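You operate a simulated robot arm through the tools that you are given. There is no shell and no other tool. Be economical: measure what you need, move in short steps, check, and stop when the job is done.

Carry out the task below with a simulated robot arm. There is one attempt and no reset: what you move stays moved.

TASK
Wipe the grey dust off the winder's board, then stand the blue-banded brass box on it.
Fine: use the cream pad and put it back; lid on the polish tin; the box comes out of the opened clamp.

It is judged by the outcome, as a careful person would: the job done as asked, and still so three seconds after it is handed in. It fails if anything else is knocked over, pushed out of place, dropped, spilled or broken.

THE ROBOT
A 7-joint arm with a two-finger parallel gripper, fixed in place. Base frame: the origin is at the foot of the arm, x ahead of it, y to its left, z up; the work surface is at about z = 0. Lengths are in cm, angles in rad, forces in N, time in s.
With the tool pointing down near the work surface it reaches from about 24 to 62 cm from the base axis. Its first joint turns from -1.152 to 1.152 rad. Payload 2.6 kg.
Tool frame: the origin (TCP) lies between the finger pads and is the grasp point; the fingertips stand 3 cm ahead of it; z points along the fingers, y is the line along which they close. The gripper opens to 9.4 cm. The fingers are 2.8 cm wide and 1 cm thick; the gripper's body (5 by 9.6 cm) begins 5.5 cm behind the TCP.
Orientation is that of the tool frame in the base frame, as [roll, pitch, yaw] about the fixed x, y, z axes, in that order (R = Rz(yaw) Ry(pitch) Rx(roll)). With the fingers straight down and closing along the base's y, the tool's x points along the base's -x, its y along +y and its z along -z.

THE INTERFACE
- The arm moves only by the tool nudge_tool. Its argument "motion" is a list of rows, each a list of 7 numbers: the shift along the tool's x, y, z in units of 200 mm (1.0 is 200 mm), then the turn, a rotation vector about the tool's x, y, z in units of 45 degrees (1.0 is 45 degrees), then the opening, from 0 (shut) to 1 (fully open). In form: [[tx, ty, tz, rx, ry, rz, hand], ...]. A call has 1 to 12 rows; each row is the pose to reach, as a shift and turn from the pose commanded when the call began, along the tool's axes at that moment. A call with a number of a shift or a turn outside -1 to 1 is refused whole. A row lasts 0.2 s, in which the tool goes at most 5 cm and 0.15 rad; a call with a longer step from one row to the next is refused whole, and so is a gripper value outside its range. A pose out of reach is approached as far as the arm can. The call stops where the force on the tool passes 70 N (or 10 N more than at its start, if that is more) or the arm is blocked; 0.2 s more then pass. The fingers move at their own pace (about 7.2 cm/s each) and stop on an object; they squeeze with about 29 N. The grip force told is the motor's: it shows also when the fingers shut on nothing. Time passes only in rows, and 0.2 s behind the last, so rows that repeat a pose let the fingers close. It gives the time, the measured TCP pose, the force on the tool (base axes), the opening and the grip force at its end, in the units of the frame above (readings bear some noise).
- Cameras (640 x 400 px; columns grow to the right, rows downward): "scene" is fixed at [-1.96, 41.75, 55.29]; the picture's right is [-1.00, -0.01, 0.00], its down [-0.01, 0.68, -0.73] and it looks along [0.01, -0.73, -0.68] (base axes); focal length 214 px, centre (320, 200). "wrist" rides on the gripper at [-3.7, 0, -5.8] in the tool frame; the picture's right is [0.00, -1.00, 0.00], its down [0.97, 0.00, -0.24] and it looks along [0.24, 0.00, 0.97] (tool axes); focal length 218 px, centre (320, 200).
- grab_frame(camera): a new picture of that camera. No time passes.
- probe_pixels(camera, pixels): for up to 12 pixels [column, row] of the newest picture of that camera ("zoom" is the newest enlarged one), the place [x, y, z] in the base frame of the surface seen there, good to about 0.3 cm. No time passes.
- close_up(camera, box): a new picture of the part [left, top, right, bottom] of that camera's present view, enlarged. No time passes.
- hand_in(): hands the job in; it is judged then, once.

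Work in short steps. Measure before you move; look again where a grasp or a placing could have gone wrong, and mend it. You have 80 turns and 38 pictures in all, the two below and enlarged ones among them. Open the gripper and draw the arm clear of the work before you hand the job in, unless the task says otherwise; then end with one line.

The tools are called after "Call:" as name(argument=value, ...) on one line, values as JSON. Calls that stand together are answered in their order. nudge_tool: Moves the arm, as the interface text tells. Its arguments: {"type":"object","properties":{"motion":{"type":"array","items":{"type":"array","items":{"type":"number"}}}},"required":["motion"]} The other tools are called the same way: grab_frame (camera) takes a picture; probe_pixels (camera, pixels) gives the place of the surface under pixels of a picture; close_up (camera, box) takes an enlarged picture of a part of a camera's view; hand_in () hands the job in.

At the start:

```text
time: 0.0
tool_pos: [35.56, -18.94, 38.63]
tool_rot: [3.14, 0.0, 3.141]
ft_force: [-0.3, 0.5, 0.5]
gripper_width: 9.41
finger_force: 0.1
```

scene: 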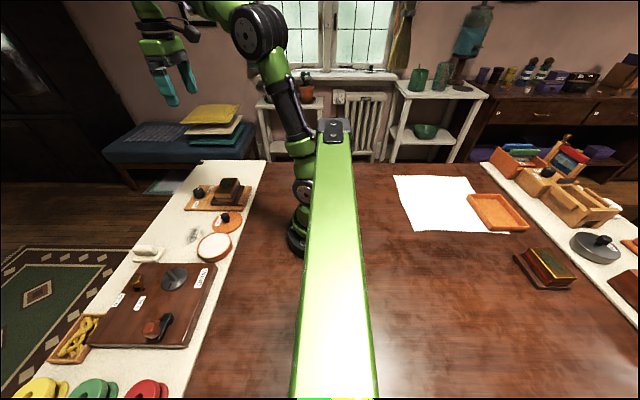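
wrist: 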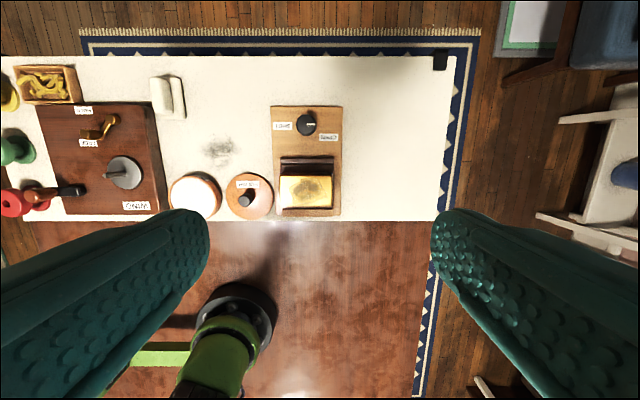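

I'll look closer at the bench strip to read the labels and identify the items.

Call:
close_up(camera="wrist", box=[0, 50, 200, 225])

Call:
close_up(camera="wrist", box=[140, 60, 360, 230])

Call:
close_up(camera="scene", box=[380, 120, 640, 310])

Call:
close_up(camera="scene", box=[30, 160, 270, 400])

```text
2.29 times, centred on (100, 138) of wrist
```

zoom: 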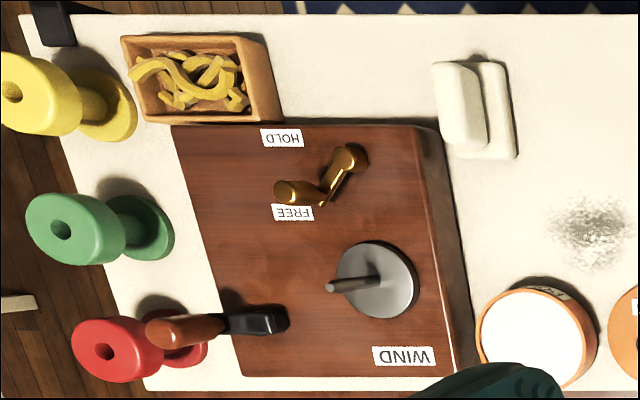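

```text
2.35 times, centred on (250, 145) of wrist
```

zoom: 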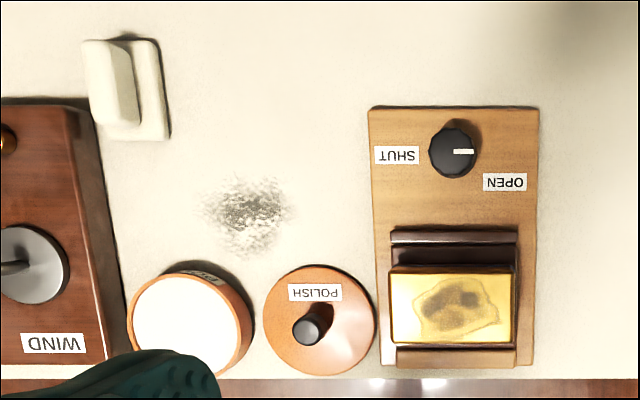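

```text
2.11 times, centred on (510, 215) of scene
```

zoom: 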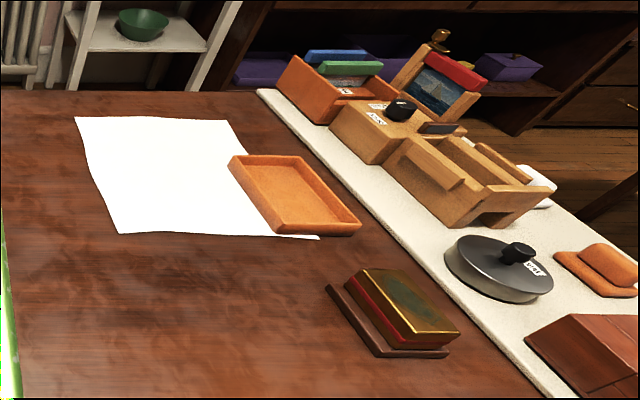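

```text
1.67 times, centred on (150, 280) of scene
```

zoom: 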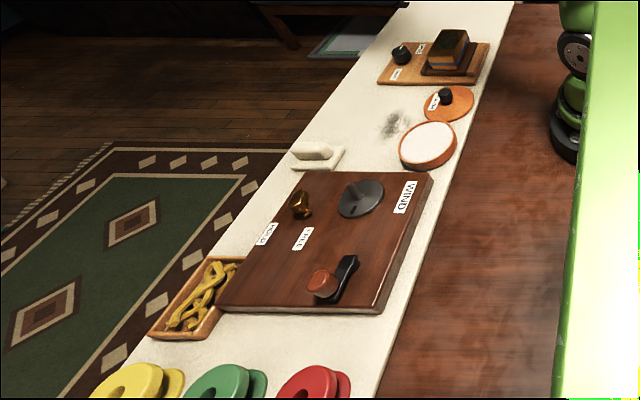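

Dust lies on the cream strip at wrist (219,150); the pad is at (167,97), tin (195,195), lid (249,196), clamp with box (306,180). I measure them.

Call:
probe_pixels(camera="wrist", pixels=[[160, 97], [177, 97], [177, 78], [183, 116], [219, 150], [195, 192], [246, 199], [258, 205], [306, 123], [306, 190], [335, 110], [276, 212]])

Call:
probe_pixels(camera="wrist", pixels=[[285, 180], [329, 180], [285, 203], [329, 203], [306, 163], [306, 212], [203, 150], [235, 150], [219, 137], [219, 165], [300, 70], [440, 60]])

Call:
close_up(camera="scene", box=[120, 170, 260, 270])

Call:
probe_pixels(camera="wrist", pixels=[[171, 195], [220, 195], [195, 174], [228, 196], [273, 196], [249, 174], [249, 218], [152, 80], [152, 112], [165, 78], [172, 116], [186, 97]])

```text
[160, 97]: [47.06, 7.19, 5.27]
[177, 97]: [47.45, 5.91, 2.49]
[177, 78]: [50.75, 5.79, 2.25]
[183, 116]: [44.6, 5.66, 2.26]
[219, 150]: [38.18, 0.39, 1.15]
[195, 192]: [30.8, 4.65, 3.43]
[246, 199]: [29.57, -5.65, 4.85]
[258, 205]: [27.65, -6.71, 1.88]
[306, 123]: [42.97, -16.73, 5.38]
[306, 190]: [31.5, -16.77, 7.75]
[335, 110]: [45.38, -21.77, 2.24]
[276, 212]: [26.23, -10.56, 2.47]
```

```text
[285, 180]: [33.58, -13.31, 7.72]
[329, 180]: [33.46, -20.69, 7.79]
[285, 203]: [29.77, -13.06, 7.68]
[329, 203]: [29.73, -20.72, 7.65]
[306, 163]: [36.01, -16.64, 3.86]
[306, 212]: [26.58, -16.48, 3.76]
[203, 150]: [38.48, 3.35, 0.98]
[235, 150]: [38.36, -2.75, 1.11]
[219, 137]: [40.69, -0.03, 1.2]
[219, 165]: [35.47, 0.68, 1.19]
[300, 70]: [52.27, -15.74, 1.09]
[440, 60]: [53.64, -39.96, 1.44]
```

```text
4.00 times, centred on (190, 220) of scene
```

zoom: 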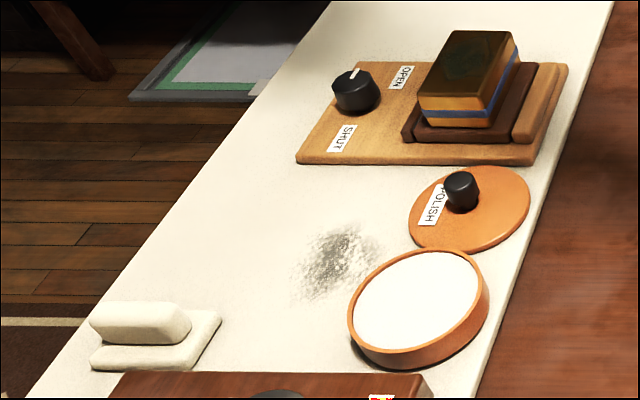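

```text
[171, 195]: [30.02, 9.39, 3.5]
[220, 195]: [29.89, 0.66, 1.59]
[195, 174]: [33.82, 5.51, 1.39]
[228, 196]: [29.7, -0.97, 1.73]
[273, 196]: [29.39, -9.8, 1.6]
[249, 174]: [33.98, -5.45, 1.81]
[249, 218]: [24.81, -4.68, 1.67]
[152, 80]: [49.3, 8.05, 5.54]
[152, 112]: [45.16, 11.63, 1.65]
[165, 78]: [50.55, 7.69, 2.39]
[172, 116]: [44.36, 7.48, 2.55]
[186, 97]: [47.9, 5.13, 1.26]
```

The boxed clamp carries the blue band (scene zoom 470,115). I go lower above the clamp to see the knob's pointer and the jaws.

Call:
nudge_tool(motion=[[-0.03, 0.025, 0.2, 0, 0, 0, 1], [-0.06, 0.05, 0.41, 0, 0, 0, 1], [-0.09, 0.075, 0.62, 0, 0, 0, 1], [-0.125, 0.1, 0.83, 0, 0, 0, 1]])

Call:
grab_frame(camera="wrist")

```text
time: 1.0
tool_pos: [38.15, -17.07, 21.86]
tool_rot: [3.142, 0.0, 3.14]
ft_force: [-0.4, -0.4, 0.1]
gripper_width: 9.41
finger_force: 0.0
```

```text
30 pictures are left
```

wrist: 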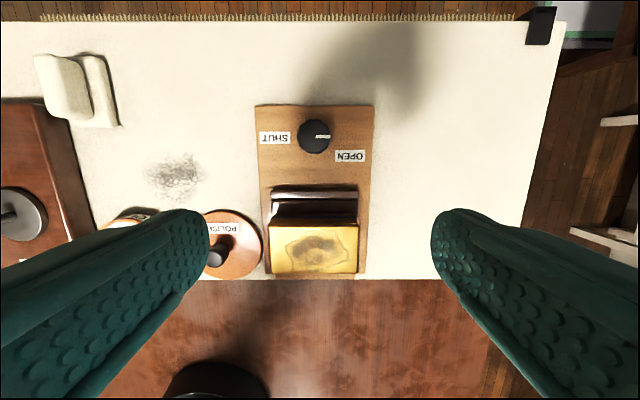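

Call:
close_up(camera="wrist", box=[245, 95, 385, 285])

Call:
probe_pixels(camera="wrist", pixels=[[314, 135], [274, 138], [350, 156], [315, 190], [315, 201], [315, 212], [315, 222], [315, 245], [272, 245], [357, 245], [315, 231], [315, 271]])

Call:
close_up(camera="scene", box=[180, 165, 270, 225])

```text
2.11 times, centred on (315, 190) of wrist
```

zoom: 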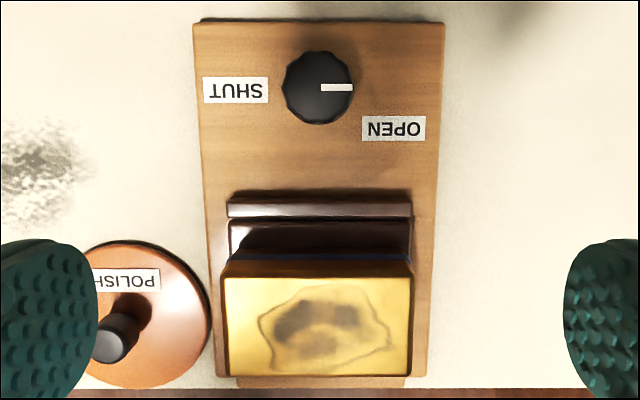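

```text
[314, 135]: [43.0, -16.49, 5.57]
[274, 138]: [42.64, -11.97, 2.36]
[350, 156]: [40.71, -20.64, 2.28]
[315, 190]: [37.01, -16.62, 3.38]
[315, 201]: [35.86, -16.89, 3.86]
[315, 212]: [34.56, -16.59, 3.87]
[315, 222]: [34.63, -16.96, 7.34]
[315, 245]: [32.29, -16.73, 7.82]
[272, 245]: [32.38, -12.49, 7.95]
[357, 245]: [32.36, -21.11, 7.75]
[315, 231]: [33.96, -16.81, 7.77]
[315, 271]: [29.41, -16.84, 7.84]
```

```text
6.67 times, centred on (225, 195) of scene
```

zoom: 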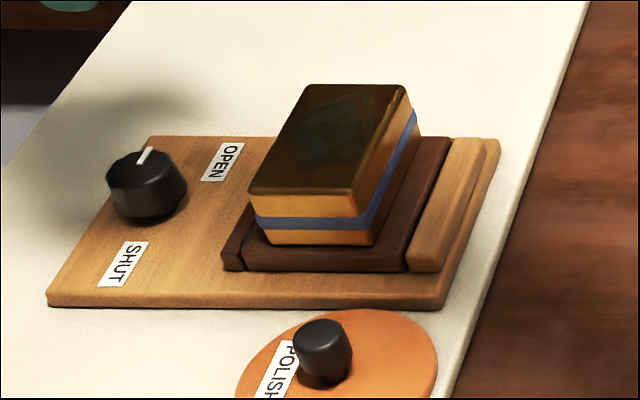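

The box's flange sits between the dark jaw (zoom 320,205) and the wooden stop; knob pointer at right. First the wiping: I go over to the pad to measure it closely.

Call:
nudge_tool(motion=[[-0.08, 0.17, 0, 0, 0, 0, 1], [-0.16, 0.34, -0.0, 0, 0, 0, 1], [-0.24, 0.51, 0, 0, 0, 0, 1], [-0.32, 0.68, 0.05, 0, 0, 0, 1], [-0.4, 0.85, 0.1, 0, 0, 0, 1], [-0.45, 1.0, 0.15, 0, 0, 0, 1]])

Call:
grab_frame(camera="wrist")

```text
time: 2.4
tool_pos: [46.98, 3.07, 18.85]
tool_rot: [3.141, 0.001, 3.141]
ft_force: [0.9, -0.6, -0.5]
gripper_width: 9.4
finger_force: 0.0
```

```text
27 pictures are left
```

wrist: 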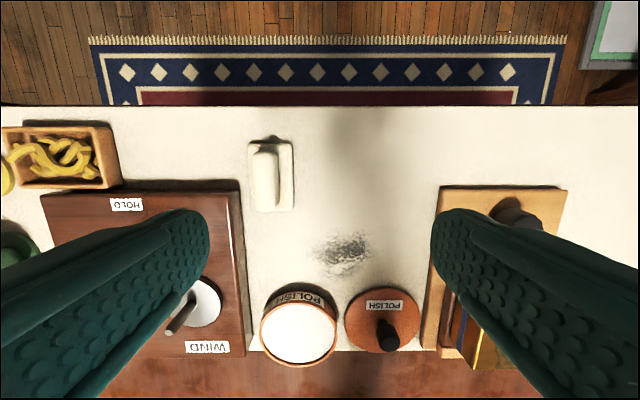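

Call:
probe_pixels(camera="wrist", pixels=[[264, 160], [264, 178], [264, 195], [264, 206], [256, 178], [276, 178], [286, 178], [292, 178], [286, 208], [286, 148], [222, 200], [236, 192]])

Call:
probe_pixels(camera="wrist", pixels=[[300, 333], [262, 333], [336, 333], [300, 303], [300, 362], [387, 326], [382, 288], [382, 350], [346, 320], [420, 320], [313, 255], [378, 250]])

Call:
close_up(camera="wrist", box=[230, 120, 430, 370])

```text
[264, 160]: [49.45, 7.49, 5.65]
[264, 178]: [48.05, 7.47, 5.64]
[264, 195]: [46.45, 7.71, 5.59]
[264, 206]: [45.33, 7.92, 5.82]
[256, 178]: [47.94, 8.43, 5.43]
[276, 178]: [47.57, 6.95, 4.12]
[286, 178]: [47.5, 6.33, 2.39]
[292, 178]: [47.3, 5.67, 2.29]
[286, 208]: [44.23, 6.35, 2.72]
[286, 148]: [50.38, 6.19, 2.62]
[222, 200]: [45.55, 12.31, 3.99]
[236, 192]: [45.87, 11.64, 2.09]
```

```text
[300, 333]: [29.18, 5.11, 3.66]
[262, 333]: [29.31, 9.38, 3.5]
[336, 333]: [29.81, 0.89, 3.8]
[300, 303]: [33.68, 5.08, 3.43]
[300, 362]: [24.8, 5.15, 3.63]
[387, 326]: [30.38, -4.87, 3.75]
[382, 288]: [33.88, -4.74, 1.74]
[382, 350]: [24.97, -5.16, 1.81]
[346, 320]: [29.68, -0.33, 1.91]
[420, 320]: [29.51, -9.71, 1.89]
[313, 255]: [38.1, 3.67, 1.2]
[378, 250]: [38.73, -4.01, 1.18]
```

```text
1.60 times, centred on (330, 245) of wrist
```

zoom: 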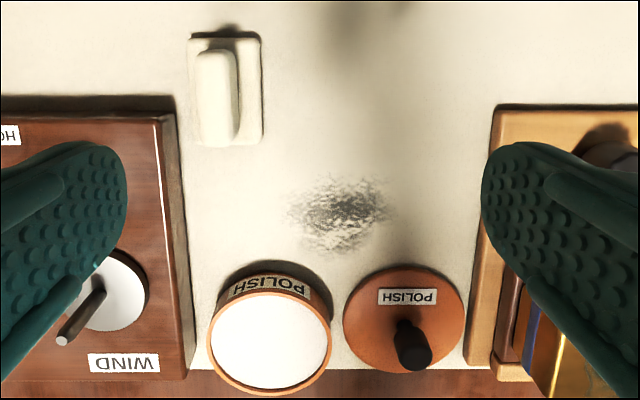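

Pad: handle centred about (47.6, 8.0), top z 5.6, base z 2.4; brown board starts at y≈11.6. I go over it with the hand part open (~4.2 cm) and descend to just above, then look.

Call:
nudge_tool(motion=[[-0.031, 0.23, 0.0, 0, 0, 0, 0.44], [-0.031, 0.244, 0.2, 0, 0, 0, 0.44], [-0.031, 0.244, 0.4, 0, 0, 0, 0.44], [-0.031, 0.244, 0.46, 0, 0, 0, 0.44]])

Call:
grab_frame(camera="wrist")

```text
time: 3.4
tool_pos: [47.71, 8.06, 9.75]
tool_rot: [-3.141, 0.002, -3.14]
ft_force: [-0.5, 0.1, -0.9]
gripper_width: 4.13
finger_force: 0.0
```

```text
25 pictures are left
```

wrist: 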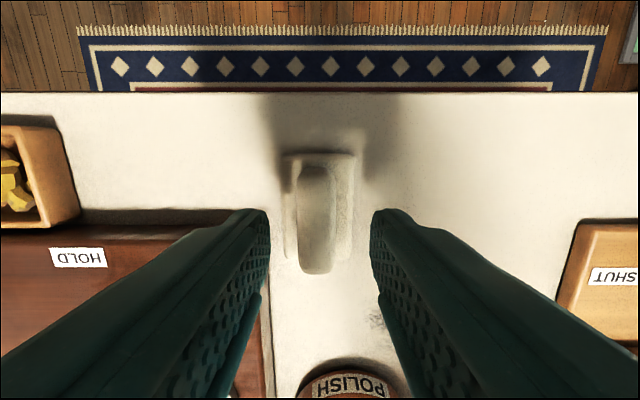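

Handle is centred between the fingers (px ~317). Descend to z≈6.0 and close.

Call:
nudge_tool(motion=[[0, 0, 0.1, 0, 0, 0, 0.44], [0, 0, 0.18, 0, 0, 0, 0.44], [0, 0, 0.18, 0, 0, 0, 0.1], [0, 0, 0.18, 0, 0, 0, 0], [0, 0, 0.18, 0, 0, 0, 0]])

```text
time: 4.6
tool_pos: [47.54, 8.12, 6.19]
tool_rot: [3.142, 0.002, 3.141]
ft_force: [0.2, 0.6, -0.1]
gripper_width: 1.89
finger_force: 29.5
```

Gripped at 1.9 cm. Lift, carry over to the dust's +y side (38.3, 4.5), and lower.

Call:
nudge_tool(motion=[[0, 0, -0.15, 0, 0, 0, 0], [0.15, -0.06, -0.15, 0, 0, 0, 0], [0.3, -0.12, -0.15, 0, 0, 0, 0], [0.4625, -0.18, -0.15, 0, 0, 0, 0], [0.4625, -0.18, -0.05, 0, 0, 0, 0], [0.4625, -0.18, 0.0, 0, 0, 0, 0], [0.4625, -0.18, 0.012, 0, 0, 0, 0]])

Call:
grab_frame(camera="wrist")

```text
time: 6.2
tool_pos: [38.49, 4.39, 6.01]
tool_rot: [3.139, 0.004, 3.14]
ft_force: [-16.2, -0.2, 44.9]
gripper_width: 1.92
finger_force: 29.0
```

```text
24 pictures are left
```

wrist: 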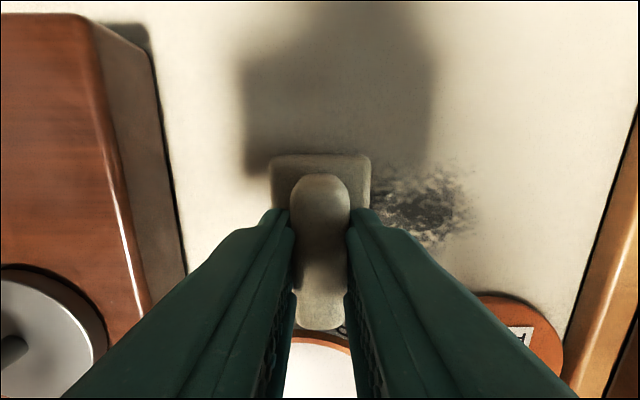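

In contact with 45 N, a bit much; I ease up slightly and sweep along -y and back.

Call:
nudge_tool(motion=[[0, 0, -0.005, 0, 0, 0, 0], [0, -0.1, -0.005, 0, 0, 0, 0], [0, -0.2, -0.005, 0, 0, 0, 0], [0, -0.3, -0.005, 0, 0, 0, 0], [0, -0.4, -0.005, 0, 0, 0, 0], [0, -0.48, -0.005, 0, 0, 0, 0], [-0.03, -0.4, -0.005, 0, 0, 0, 0], [-0.03, -0.3, -0.005, 0, 0, 0, 0], [-0.03, -0.2, -0.005, 0, 0, 0, 0], [-0.03, -0.1, -0.005, 0, 0, 0, 0], [-0.03, 0.0, -0.005, 0, 0, 0, 0]])

Call:
grab_frame(camera="wrist")

```text
time: 8.6
tool_pos: [38.82, 4.2, 6.05]
tool_rot: [-3.141, -0.001, 3.141]
ft_force: [-0.5, -10.6, 24.0]
gripper_width: 1.89
finger_force: 28.7
```

```text
23 pictures are left
```

wrist: 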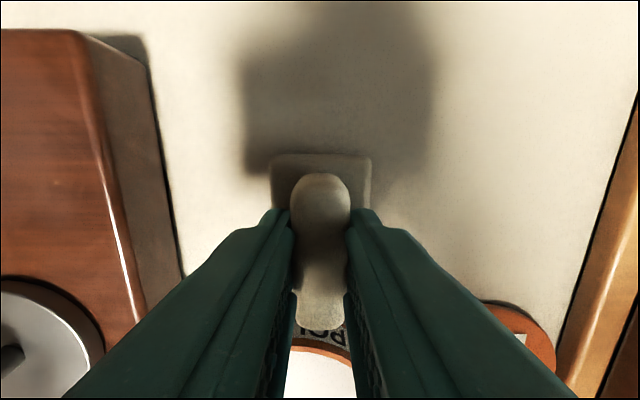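

The dust looks gone. Lift and carry the pad back to above its spot (47.55, 8.1).

Call:
nudge_tool(motion=[[0, 0, -0.15, 0, 0, 0, 0], [-0.15, 0.06, -0.15, 0, 0, 0, 0], [-0.3, 0.12, -0.15, 0, 0, 0, 0], [-0.435, 0.19, -0.15, 0, 0, 0, 0], [-0.435, 0.19, -0.1, 0, 0, 0, 0], [-0.435, 0.19, -0.04, 0, 0, 0, 0]])

Call:
grab_frame(camera="wrist")

```text
time: 10.0
tool_pos: [47.7, 8.15, 6.95]
tool_rot: [-3.141, 0.0, -3.141]
ft_force: [-0.6, -0.6, -1.6]
gripper_width: 1.86
finger_force: 29.1
```

```text
22 pictures are left
```

wrist: 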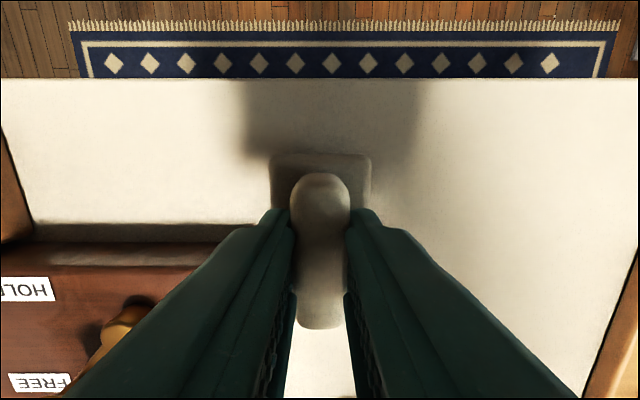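

Lower 0.75 cm, open only part way (finger clearance to the brown board), then rise.

Call:
nudge_tool(motion=[[0.007, 0, 0.02, 0, 0, 0, 0], [0.007, 0, 0.036, 0, 0, 0, 0], [0.007, 0, 0.038, 0, 0, 0, 0], [0.007, 0, 0.038, 0, 0, 0, 0.4], [0.007, 0, 0.038, 0, 0, 0, 0.42], [0.007, 0, 0.038, 0, 0, 0, 0.42], [0.007, 0, -0.1, 0, 0, 0, 0.42], [0.007, 0, -0.3, 0, 0, 0, 0.42], [0.1, -0.15, -0.45, 0, 0, 0, 0.6], [0.3, -0.25, -0.5, 0, 0, 0, 0.6]])

Call:
grab_frame(camera="wrist")

```text
time: 12.2
tool_pos: [41.77, 2.95, 16.91]
tool_rot: [-3.141, 0.0, -3.14]
ft_force: [0.3, -0.2, -0.1]
gripper_width: 5.65
finger_force: 0.1
```

```text
21 pictures are left
```

wrist: 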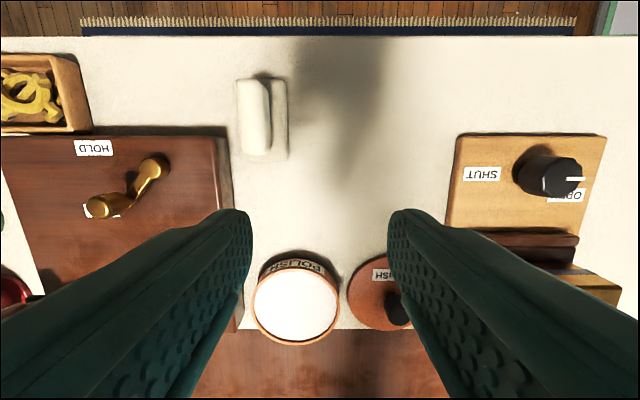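

Pad is back. Now the lid: move over between tin and lid for precise centres; also check the scene for dust residue.

Call:
nudge_tool(motion=[[0.2, -0.05, 0, 0, 0, 0, 1], [0.4, -0.1, -0.02, 0, 0, 0, 1], [0.6, -0.14, -0.05, 0, 0, 0, 1], [0.61, -0.147, -0.05, 0, 0, 0, 1]])

Call:
grab_frame(camera="wrist")

Call:
close_up(camera="scene", box=[120, 170, 260, 270])

```text
time: 13.2
tool_pos: [29.66, 0.19, 17.77]
tool_rot: [-3.141, -0.001, 3.14]
ft_force: [-0.7, -0.4, -0.1]
gripper_width: 9.39
finger_force: 0.0
```

```text
20 pictures are left
```

wrist: 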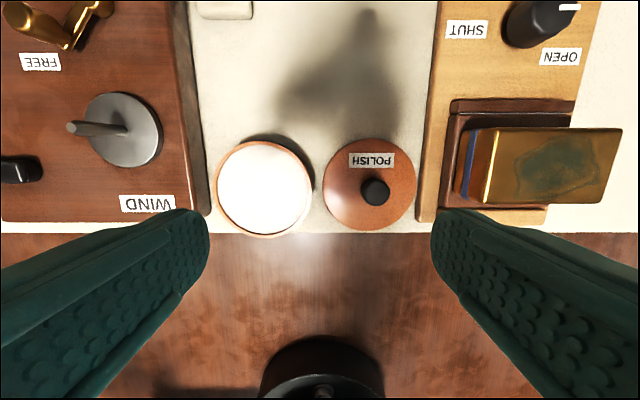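

```text
4.00 times, centred on (190, 220) of scene
```

zoom: 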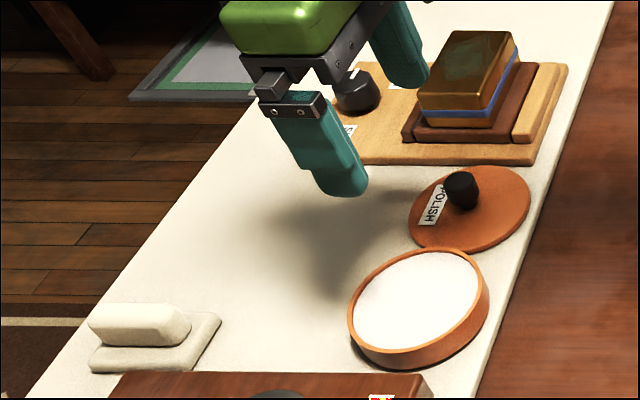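

Dust is fully gone and the pad stands where it was. Measure the tin rim and lid edges.

Call:
probe_pixels(camera="wrist", pixels=[[217, 187], [311, 187], [264, 144], [264, 235], [264, 188], [325, 186], [414, 186], [369, 142], [369, 228], [375, 191], [366, 185], [386, 192]])

```text
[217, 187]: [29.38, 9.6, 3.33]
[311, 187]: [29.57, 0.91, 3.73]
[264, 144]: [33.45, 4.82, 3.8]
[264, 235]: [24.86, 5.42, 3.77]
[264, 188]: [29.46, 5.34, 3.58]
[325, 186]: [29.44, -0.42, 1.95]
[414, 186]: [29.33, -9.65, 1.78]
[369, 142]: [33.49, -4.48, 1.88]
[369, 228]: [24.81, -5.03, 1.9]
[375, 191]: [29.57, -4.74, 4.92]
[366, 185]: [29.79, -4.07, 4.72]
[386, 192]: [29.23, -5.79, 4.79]
```

Lid centre ≈(29.3,-4.85), knob top z 4.9; tin centre ≈(29.2,5.25), rim z 3.7. Descend on the knob and grip.

Call:
nudge_tool(motion=[[0.01, -0.2, 0.1, 0, 0, 0, 0.45], [0.01, -0.2525, 0.25, 0, 0, 0, 0.45], [0.01, -0.2525, 0.45, 0, 0, 0, 0.45], [0.01, -0.2525, 0.55, 0, 0, 0, 0.45], [0.01, -0.2525, 0.61, 0, 0, 0, 0.45], [0.01, -0.2525, 0.61, 0, 0, 0, 0.1], [0.01, -0.2525, 0.61, 0, 0, 0, 0], [0.01, -0.2525, 0.61, 0, 0, 0, 0]])

```text
time: 15.0
tool_pos: [29.29, -4.83, 5.56]
tool_rot: [3.14, 0.0, 3.14]
ft_force: [-0.8, 1.5, -0.2]
gripper_width: 2.27
finger_force: 29.0
```

Gripped (2.3 cm). Lift 4.5 cm, carry +y 10.1 cm over the tin and lower to about 0.8 cm above the rim to check.

Call:
nudge_tool(motion=[[0, 0, -0.1, 0, 0, 0, 0], [0, 0, -0.225, 0, 0, 0, 0], [0, 0.15, -0.225, 0, 0, 0, 0], [0, 0.3, -0.225, 0, 0, 0, 0], [0.003, 0.45, -0.225, 0, 0, 0, 0], [0.004, 0.504, -0.225, 0, 0, 0, 0], [0.004, 0.504, -0.17, 0, 0, 0, 0]])

Call:
grab_frame(camera="wrist")

Call:
close_up(camera="scene", box=[160, 200, 260, 280])

```text
time: 16.6
tool_pos: [29.22, 5.3, 8.9]
tool_rot: [3.141, 0.0, -3.141]
ft_force: [-0.5, 0.3, -1.2]
gripper_width: 2.24
finger_force: 28.7
```

```text
18 pictures are left
```

wrist: 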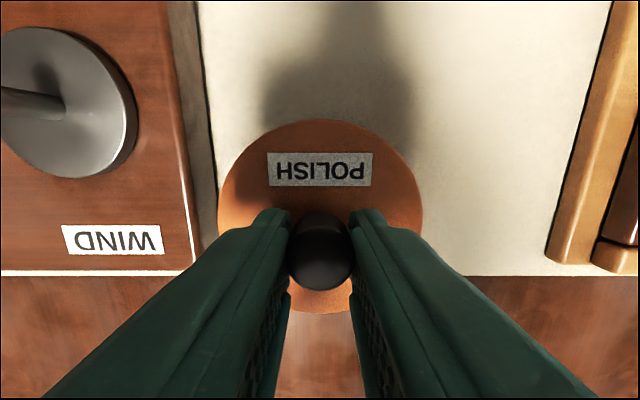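

```text
5.00 times, centred on (210, 240) of scene
```

zoom: 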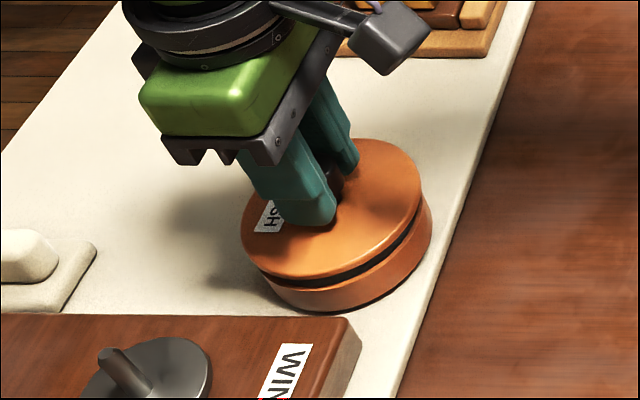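

Lid hangs squarely over the tin with a small even gap. Lower gently to contact.

Call:
nudge_tool(motion=[[0, 0, 0.02, 0, 0, 0, 0], [0, 0, 0.035, 0, 0, 0, 0], [0, 0, 0.043, 0, 0, 0, 0]])

```text
time: 17.4
tool_pos: [29.19, 5.25, 8.14]
tool_rot: [-3.142, 0.0, -3.141]
ft_force: [-0.3, -0.5, -1.1]
gripper_width: 2.27
finger_force: 29.3
```

No contact yet; lower further in small steps.

Call:
nudge_tool(motion=[[0, 0, 0.008, 0, 0, 0, 0], [0, 0, 0.015, 0, 0, 0, 0], [0, 0, 0.018, 0, 0, 0, 0]])

```text
time: 18.2
tool_pos: [29.27, 5.36, 7.91]
tool_rot: [3.141, 0.001, -3.141]
ft_force: [-14.0, -0.2, 37.9]
gripper_width: 2.25
finger_force: 28.8
```

Contact at z≈7.9 (rim height). Release and rise, then look.

Call:
nudge_tool(motion=[[0, 0, -0.006, 0, 0, 0, 0], [0, 0, -0.006, 0, 0, 0, 0.4], [0, 0, -0.006, 0, 0, 0, 0.45], [0, 0, -0.006, 0, 0, 0, 0.45], [0, 0, -0.1, 0, 0, 0, 0.45], [0, 0, -0.3, 0, 0, 0, 0.5], [0, -0.2, -0.45, 0, 0, 0, 1], [-0.1, -0.4, -0.5, 0, 0, 0, 1], [-0.2, -0.6, -0.5, 0, 0, 0, 1]])

Call:
close_up(camera="scene", box=[160, 200, 260, 280])

```text
time: 20.2
tool_pos: [33.19, -6.63, 17.82]
tool_rot: [3.141, -0.001, 3.141]
ft_force: [0.1, 0.3, -0.1]
gripper_width: 9.37
finger_force: 0.0
```

```text
5.00 times, centred on (210, 240) of scene
```

zoom: 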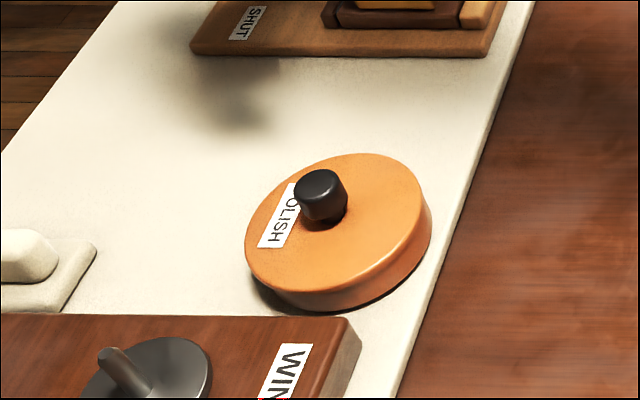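

Lid is seated. Before turning the clamp knob, I look at the similar device on the other strip and the clamp itself closely.

Call:
close_up(camera="scene", box=[185, 172, 255, 216])

Call:
nudge_tool(motion=[[-0.1, -0.2, 0, 0, 0, 0, 0.6], [-0.25, -0.4, 0, 0, 0, 0, 0.6], [-0.4, -0.494, 0.0, 0, 0, 0, 0.6], [-0.49, -0.494, 0.1, 0, 0, 0, 0.6], [-0.49, -0.494, 0.25, 0, 0, 0, 0.6]])

Call:
grab_frame(camera="wrist")

```text
9.09 times, centred on (220, 194) of scene
```

zoom: 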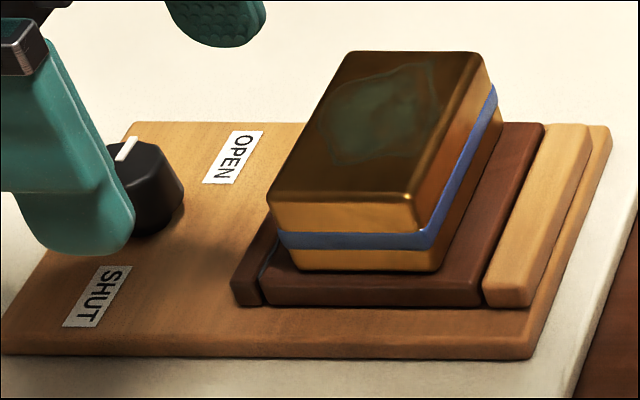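

```text
time: 21.4
tool_pos: [42.83, -16.74, 12.82]
tool_rot: [3.141, -0.001, -3.142]
ft_force: [-0.9, 0.5, 0.4]
gripper_width: 5.62
finger_force: 0.0
```

```text
14 pictures are left
```

wrist: 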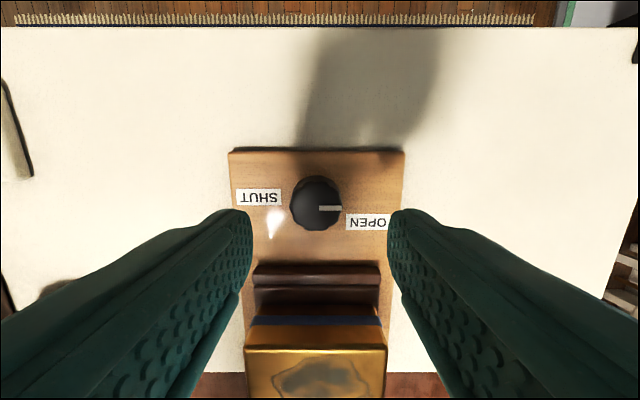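

Knob is under the hand at (43,-16.5), pointer toward -y, OPEN clockwise of it (seen from above). Descend and grip the knob.

Call:
nudge_tool(motion=[[-0.0075, 0.0125, 0.15, 0, 0, 0, 0.55], [-0.0075, 0.0125, 0.3, 0, 0, 0, 0.55], [-0.0075, 0.0125, 0.331, 0, 0, 0, 0.55], [-0.0075, 0.0125, 0.331, 0, 0, 0, 0.2], [-0.0075, 0.0125, 0.331, 0, 0, 0, 0], [-0.0075, 0.0125, 0.331, 0, 0, 0, 0]])

```text
time: 22.8
tool_pos: [43.09, -16.41, 5.96]
tool_rot: [-3.141, 0.001, -3.141]
ft_force: [3.8, -3.1, -6.8]
gripper_width: 3.56
finger_force: 45.2
```

Gripped (3.6 cm). Turn 30° clockwise toward OPEN.

Call:
nudge_tool(motion=[[0, 0, 0, 0, 0, 0.17, 0], [0, 0, 0, 0, 0, 0.34, 0], [0, 0, 0, 0, 0, 0.5, 0], [0, 0, 0, 0, 0, 0.667, 0], [0, 0, 0, 0, 0, 0.667, 0]])

Call:
grab_frame(camera="wrist")

Call:
close_up(camera="scene", box=[185, 172, 255, 216])

```text
time: 24.0
tool_pos: [43.12, -16.6, 6.23]
tool_rot: [-3.136, 0.001, 2.613]
ft_force: [-2.4, -22.1, -4.3]
gripper_width: 3.56
finger_force: 45.4
```

```text
13 pictures are left
```

wrist: 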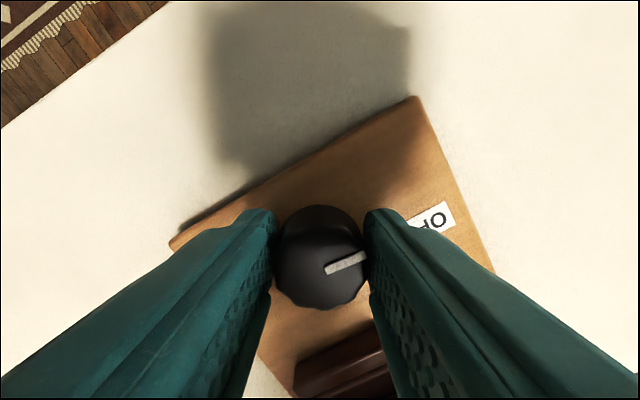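

```text
9.09 times, centred on (220, 194) of scene
```

zoom: 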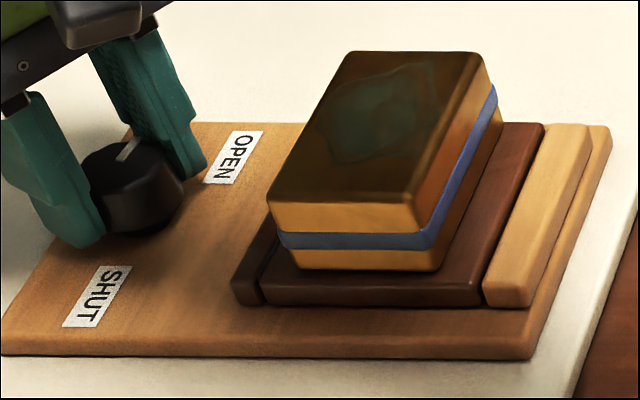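

The knob barely followed (pointer ~20° against the hand's turn, 22 N side force): it seems at a stop in this direction. I turn the hand back with the grip kept, and see whether the jaw moves.

Call:
nudge_tool(motion=[[0, 0, 0, 0, 0, -0.17, 0], [0, 0, 0, 0, 0, -0.34, 0], [0, 0, 0, 0, 0, -0.5, 0], [0, 0, 0, 0, 0, -0.667, 0], [0, 0, 0, 0, 0, -0.667, 0]])

Call:
grab_frame(camera="wrist")

Call:
close_up(camera="scene", box=[185, 172, 255, 216])

```text
time: 25.2
tool_pos: [43.28, -16.45, 6.11]
tool_rot: [3.14, -0.001, -3.14]
ft_force: [0.8, -16.2, -9.4]
gripper_width: 3.56
finger_force: 45.1
```

```text
11 pictures are left
```

wrist: 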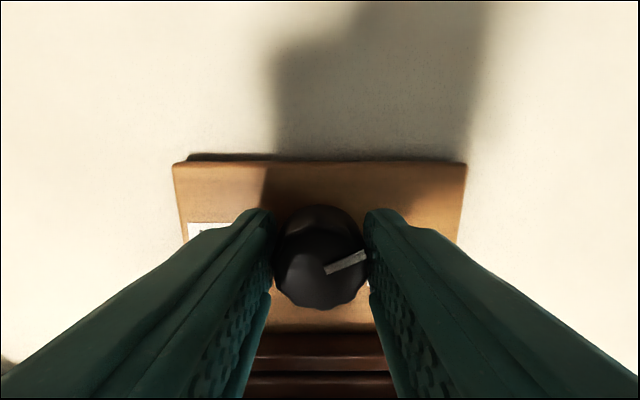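

```text
9.09 times, centred on (220, 194) of scene
```

zoom: 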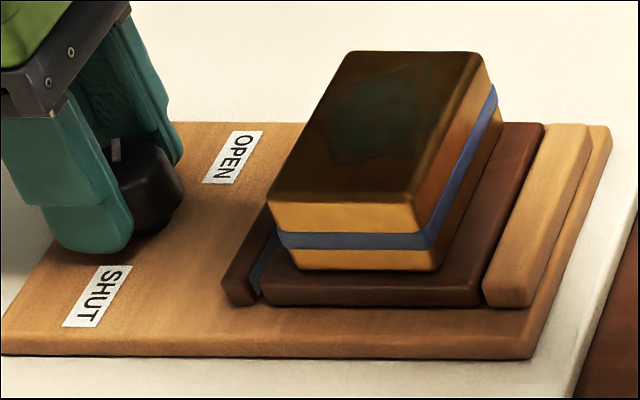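

Turning counter-clockwise drew the jaw away from the flange (gap now at zoom 258,280). Continue that way 45°.

Call:
nudge_tool(motion=[[0, 0, 0, 0, 0, -0.17, 0], [0, 0, 0, 0, 0, -0.34, 0], [0, 0, 0, 0, 0, -0.51, 0], [0, 0, 0, 0, 0, -0.68, 0], [0, 0, 0, 0, 0, -0.85, 0], [0, 0, 0, 0, 0, -1.0, 0], [0, 0, 0, 0, 0, -1.0, 0]])

Call:
grab_frame(camera="wrist")

```text
time: 26.8
tool_pos: [42.99, -16.22, 6.12]
tool_rot: [3.137, 0.0, -2.356]
ft_force: [-16.9, 1.2, 3.5]
gripper_width: 3.55
finger_force: 45.1
```

```text
9 pictures are left
```

wrist: 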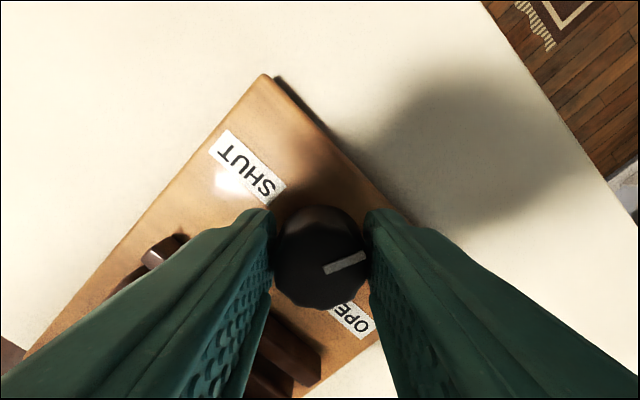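

The knob follows and the jaw recedes. Another 45°.

Call:
nudge_tool(motion=[[0, 0, 0, 0, 0, -0.17, 0], [0, 0, 0, 0, 0, -0.34, 0], [0, 0, 0, 0, 0, -0.51, 0], [0, 0, 0, 0, 0, -0.68, 0], [0, 0, 0, 0, 0, -0.85, 0], [0, 0, 0, 0, 0, -1.0, 0], [0, 0, 0, 0, 0, -1.0, 0]])

Call:
close_up(camera="scene", box=[185, 172, 255, 216])

```text
time: 28.4
tool_pos: [42.89, -16.2, 6.05]
tool_rot: [3.126, 0.01, -1.574]
ft_force: [-31.1, 17.3, 10.6]
gripper_width: 3.55
finger_force: 45.3
```

```text
9.09 times, centred on (220, 194) of scene
```

zoom: 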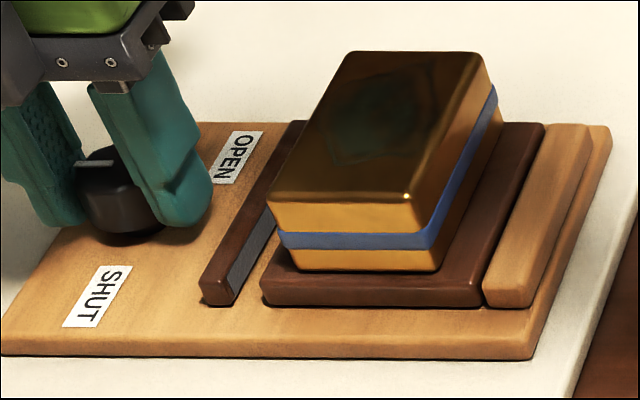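

Jaw is well clear of the flange now, and rising side forces suggest the open stop. Release the knob, rise, and go over the box with fingers closing along x.

Call:
nudge_tool(motion=[[0, 0, 0, 0, 0, 0, 0.43], [0, 0, 0, 0, 0, 0, 0.45], [0, 0, -0.1, 0, 0, 0, 0.45], [0, 0, -0.25, 0, 0, 0, 0.45], [0, 0, -0.45, 0, 0, 0, 0.6], [0.0, 0.2, -0.45, 0, 0, 0, 0.78], [0.01, 0.4, -0.45, 0, 0, 0, 0.78], [0.015, 0.555, -0.45, 0, 0, 0, 0.78], [0.015, 0.555, -0.45, 0, 0, 0, 0.78]])

Call:
grab_frame(camera="wrist")

```text
time: 30.4
tool_pos: [32.18, -16.75, 15.25]
tool_rot: [3.141, -0.002, -1.571]
ft_force: [0.9, 0.5, -1.3]
gripper_width: 7.35
finger_force: 0.0
```

```text
7 pictures are left
```

wrist: 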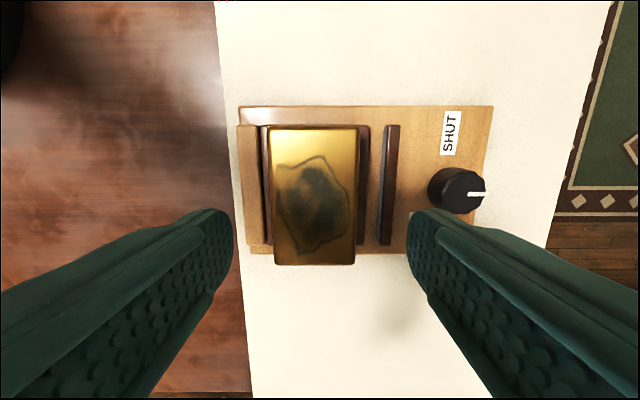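

Pointer now faces +x and the jaw is open. Measure the box top edges for the grasp.

Call:
probe_pixels(camera="wrist", pixels=[[270, 195], [354, 195], [312, 132], [312, 260], [389, 195], [363, 190], [263, 190], [248, 190], [312, 330], [440, 95]])

```text
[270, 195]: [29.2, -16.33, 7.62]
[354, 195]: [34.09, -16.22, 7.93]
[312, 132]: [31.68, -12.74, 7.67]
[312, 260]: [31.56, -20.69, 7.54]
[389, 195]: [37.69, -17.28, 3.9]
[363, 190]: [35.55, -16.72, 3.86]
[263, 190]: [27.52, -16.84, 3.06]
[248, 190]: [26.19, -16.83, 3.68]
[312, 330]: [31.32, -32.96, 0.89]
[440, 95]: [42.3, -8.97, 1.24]
```

Box centre (31.65,-16.75), top z 7.8, flange top 3.9. Descend to z 7.5 and grip.

Call:
nudge_tool(motion=[[0, 0.025, 0.15, 0, 0, 0, 0.78], [0, 0.026, 0.3, 0, 0, 0, 0.78], [0, 0.026, 0.385, 0, 0, 0, 0.78], [0, 0.026, 0.385, 0, 0, 0, 0.3], [0, 0.026, 0.385, 0, 0, 0, 0.1], [0, 0.026, 0.385, 0, 0, 0, 0.1]])

```text
time: 31.8
tool_pos: [31.67, -16.65, 7.63]
tool_rot: [-3.14, 0.0, -1.571]
ft_force: [0.7, 0.1, 0.9]
gripper_width: 6.02
finger_force: 29.2
```

Gripped at 6.0 cm. Lift slowly and watch the force.

Call:
nudge_tool(motion=[[0, 0, -0.01, 0, 0, 0, 0], [0, 0, -0.03, 0, 0, 0, 0], [0, 0, -0.08, 0, 0, 0, 0], [0, 0, -0.15, 0, 0, 0, 0]])

Call:
close_up(camera="scene", box=[160, 140, 270, 220])

```text
time: 32.8
tool_pos: [31.43, -16.55, 10.42]
tool_rot: [3.141, 0.001, -1.571]
ft_force: [-0.4, 0.1, -4.0]
gripper_width: 6.05
finger_force: 29.1
```

```text
5.00 times, centred on (215, 180) of scene
```

zoom: 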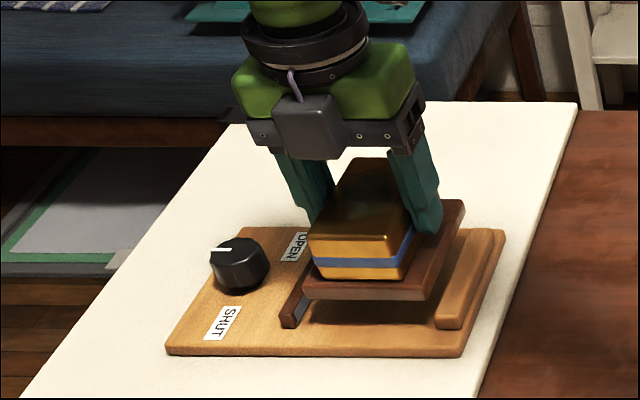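

The box is free, 4 N of weight. Raise more, carry to the wiped spot (39.5,-3.5), and lower to just above the strip.

Call:
nudge_tool(motion=[[0, 0, -0.15, 0, 0, 0, 0], [0, 0, -0.2, 0, 0, 0, 0], [-0.13, -0.08, -0.2, 0, 0, 0, 0], [-0.26, -0.16, -0.2, 0, 0, 0, 0], [-0.39, -0.24, -0.2, 0, 0, 0, 0], [-0.52, -0.32, -0.2, 0, 0, 0, 0], [-0.65, -0.4, -0.2, 0, 0, 0, 0], [-0.65, -0.4, -0.1, 0, 0, 0, 0], [-0.65, -0.4, 0.05, 0, 0, 0, 0], [-0.65, -0.4, 0.14, 0, 0, 0, 0]])

Call:
close_up(camera="scene", box=[130, 160, 260, 260])

```text
time: 35.0
tool_pos: [39.43, -3.79, 7.44]
tool_rot: [3.141, -0.001, -1.571]
ft_force: [0.1, 0.7, -4.1]
gripper_width: 6.02
finger_force: 29.2
```

```text
4.00 times, centred on (195, 210) of scene
```

zoom: 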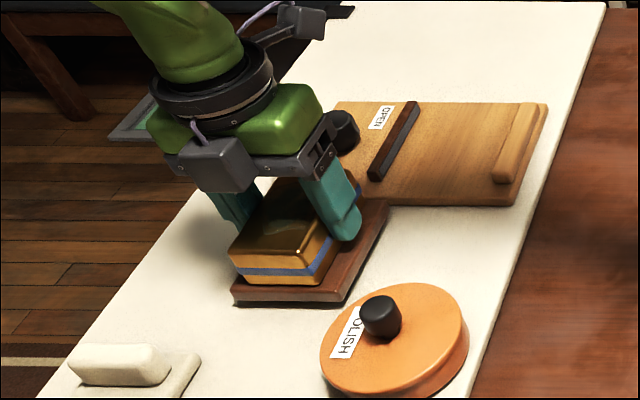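

Clear of tin, pad and clamp. Lower in small steps to contact.

Call:
nudge_tool(motion=[[0, 0, 0.02, 0, 0, 0, 0], [0, 0, 0.035, 0, 0, 0, 0], [0, 0, 0.045, 0, 0, 0, 0], [0, 0, 0.05, 0, 0, 0, 0]])

```text
time: 36.0
tool_pos: [39.61, -3.66, 6.56]
tool_rot: [3.14, -0.001, -1.57]
ft_force: [-0.2, -0.1, -3.3]
gripper_width: 6.01
finger_force: 29.1
```

Call:
nudge_tool(motion=[[0, 0, 0.005, 0, 0, 0, 0], [0, 0, 0.01, 0, 0, 0, 0], [0, 0, 0.014, 0, 0, 0, 0]])

```text
time: 36.8
tool_pos: [39.62, -3.83, 6.46]
tool_rot: [-3.14, 0.0, -1.573]
ft_force: [-7.1, 0.0, 16.1]
gripper_width: 6.01
finger_force: 28.8
```

Contact at z≈6.45. Open and rise straight up, then draw clear.

Call:
nudge_tool(motion=[[0, 0, 0.008, 0, 0, 0, 0], [0, 0, 0.008, 0, 0, 0, 0.75], [0, 0, 0.008, 0, 0, 0, 0.78], [0, 0, 0.0, 0, 0, 0, 0.78], [0, 0, -0.15, 0, 0, 0, 0.78], [0, 0, -0.35, 0, 0, 0, 0.78], [0, 0, -0.55, 0, 0, 0, 0.78], [0, 0, -0.75, 0, 0, 0, 0.78], [0.2, 0, -0.85, 0, 0, 0, 1], [0.4, 0.0, -0.9, 0, 0, 0, 1], [0.6, 0.0, -0.9, 0, 0, 0, 1]])

Call:
grab_frame(camera="scene")

Call:
close_up(camera="scene", box=[110, 160, 270, 270])

```text
time: 39.2
tool_pos: [39.67, -15.59, 24.3]
tool_rot: [-3.141, 0.001, -1.569]
ft_force: [-1.2, -0.4, 1.2]
gripper_width: 9.41
finger_force: 0.1
```

```text
4 pictures are left
```

scene: 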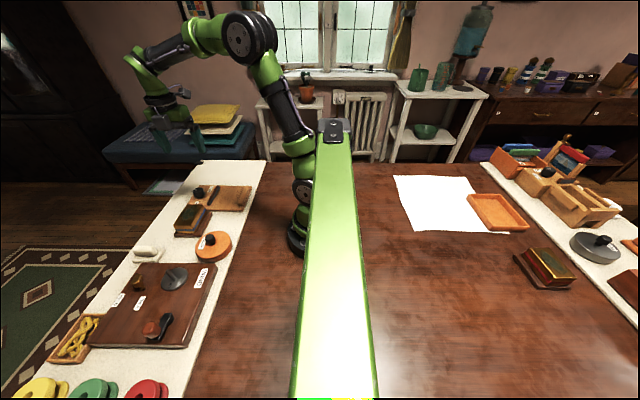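

```text
3.64 times, centred on (190, 215) of scene
```

zoom: 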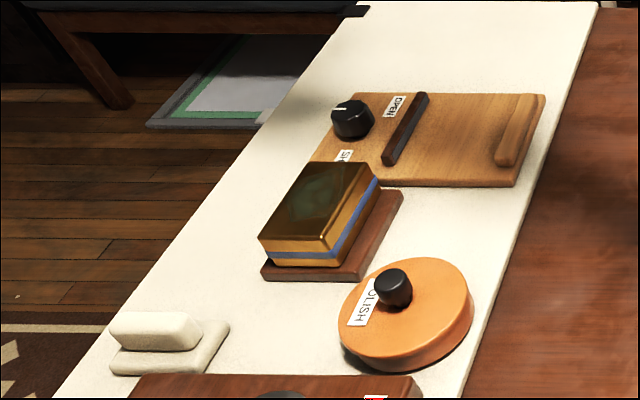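

Everything is in place: dust gone, pad back, lid on the tin, box standing on the strip, arm clear. Handing in.

Call:
hand_in()

```text
The job is handed in.
```

The grey dust is wiped off the winder's board, which I took to be the cream strip the winder stands on. The cream pad is back in its place, the lid is on the polish tin, and the blue-banded brass box, freed from the opened clamp, stands on the wiped spot.
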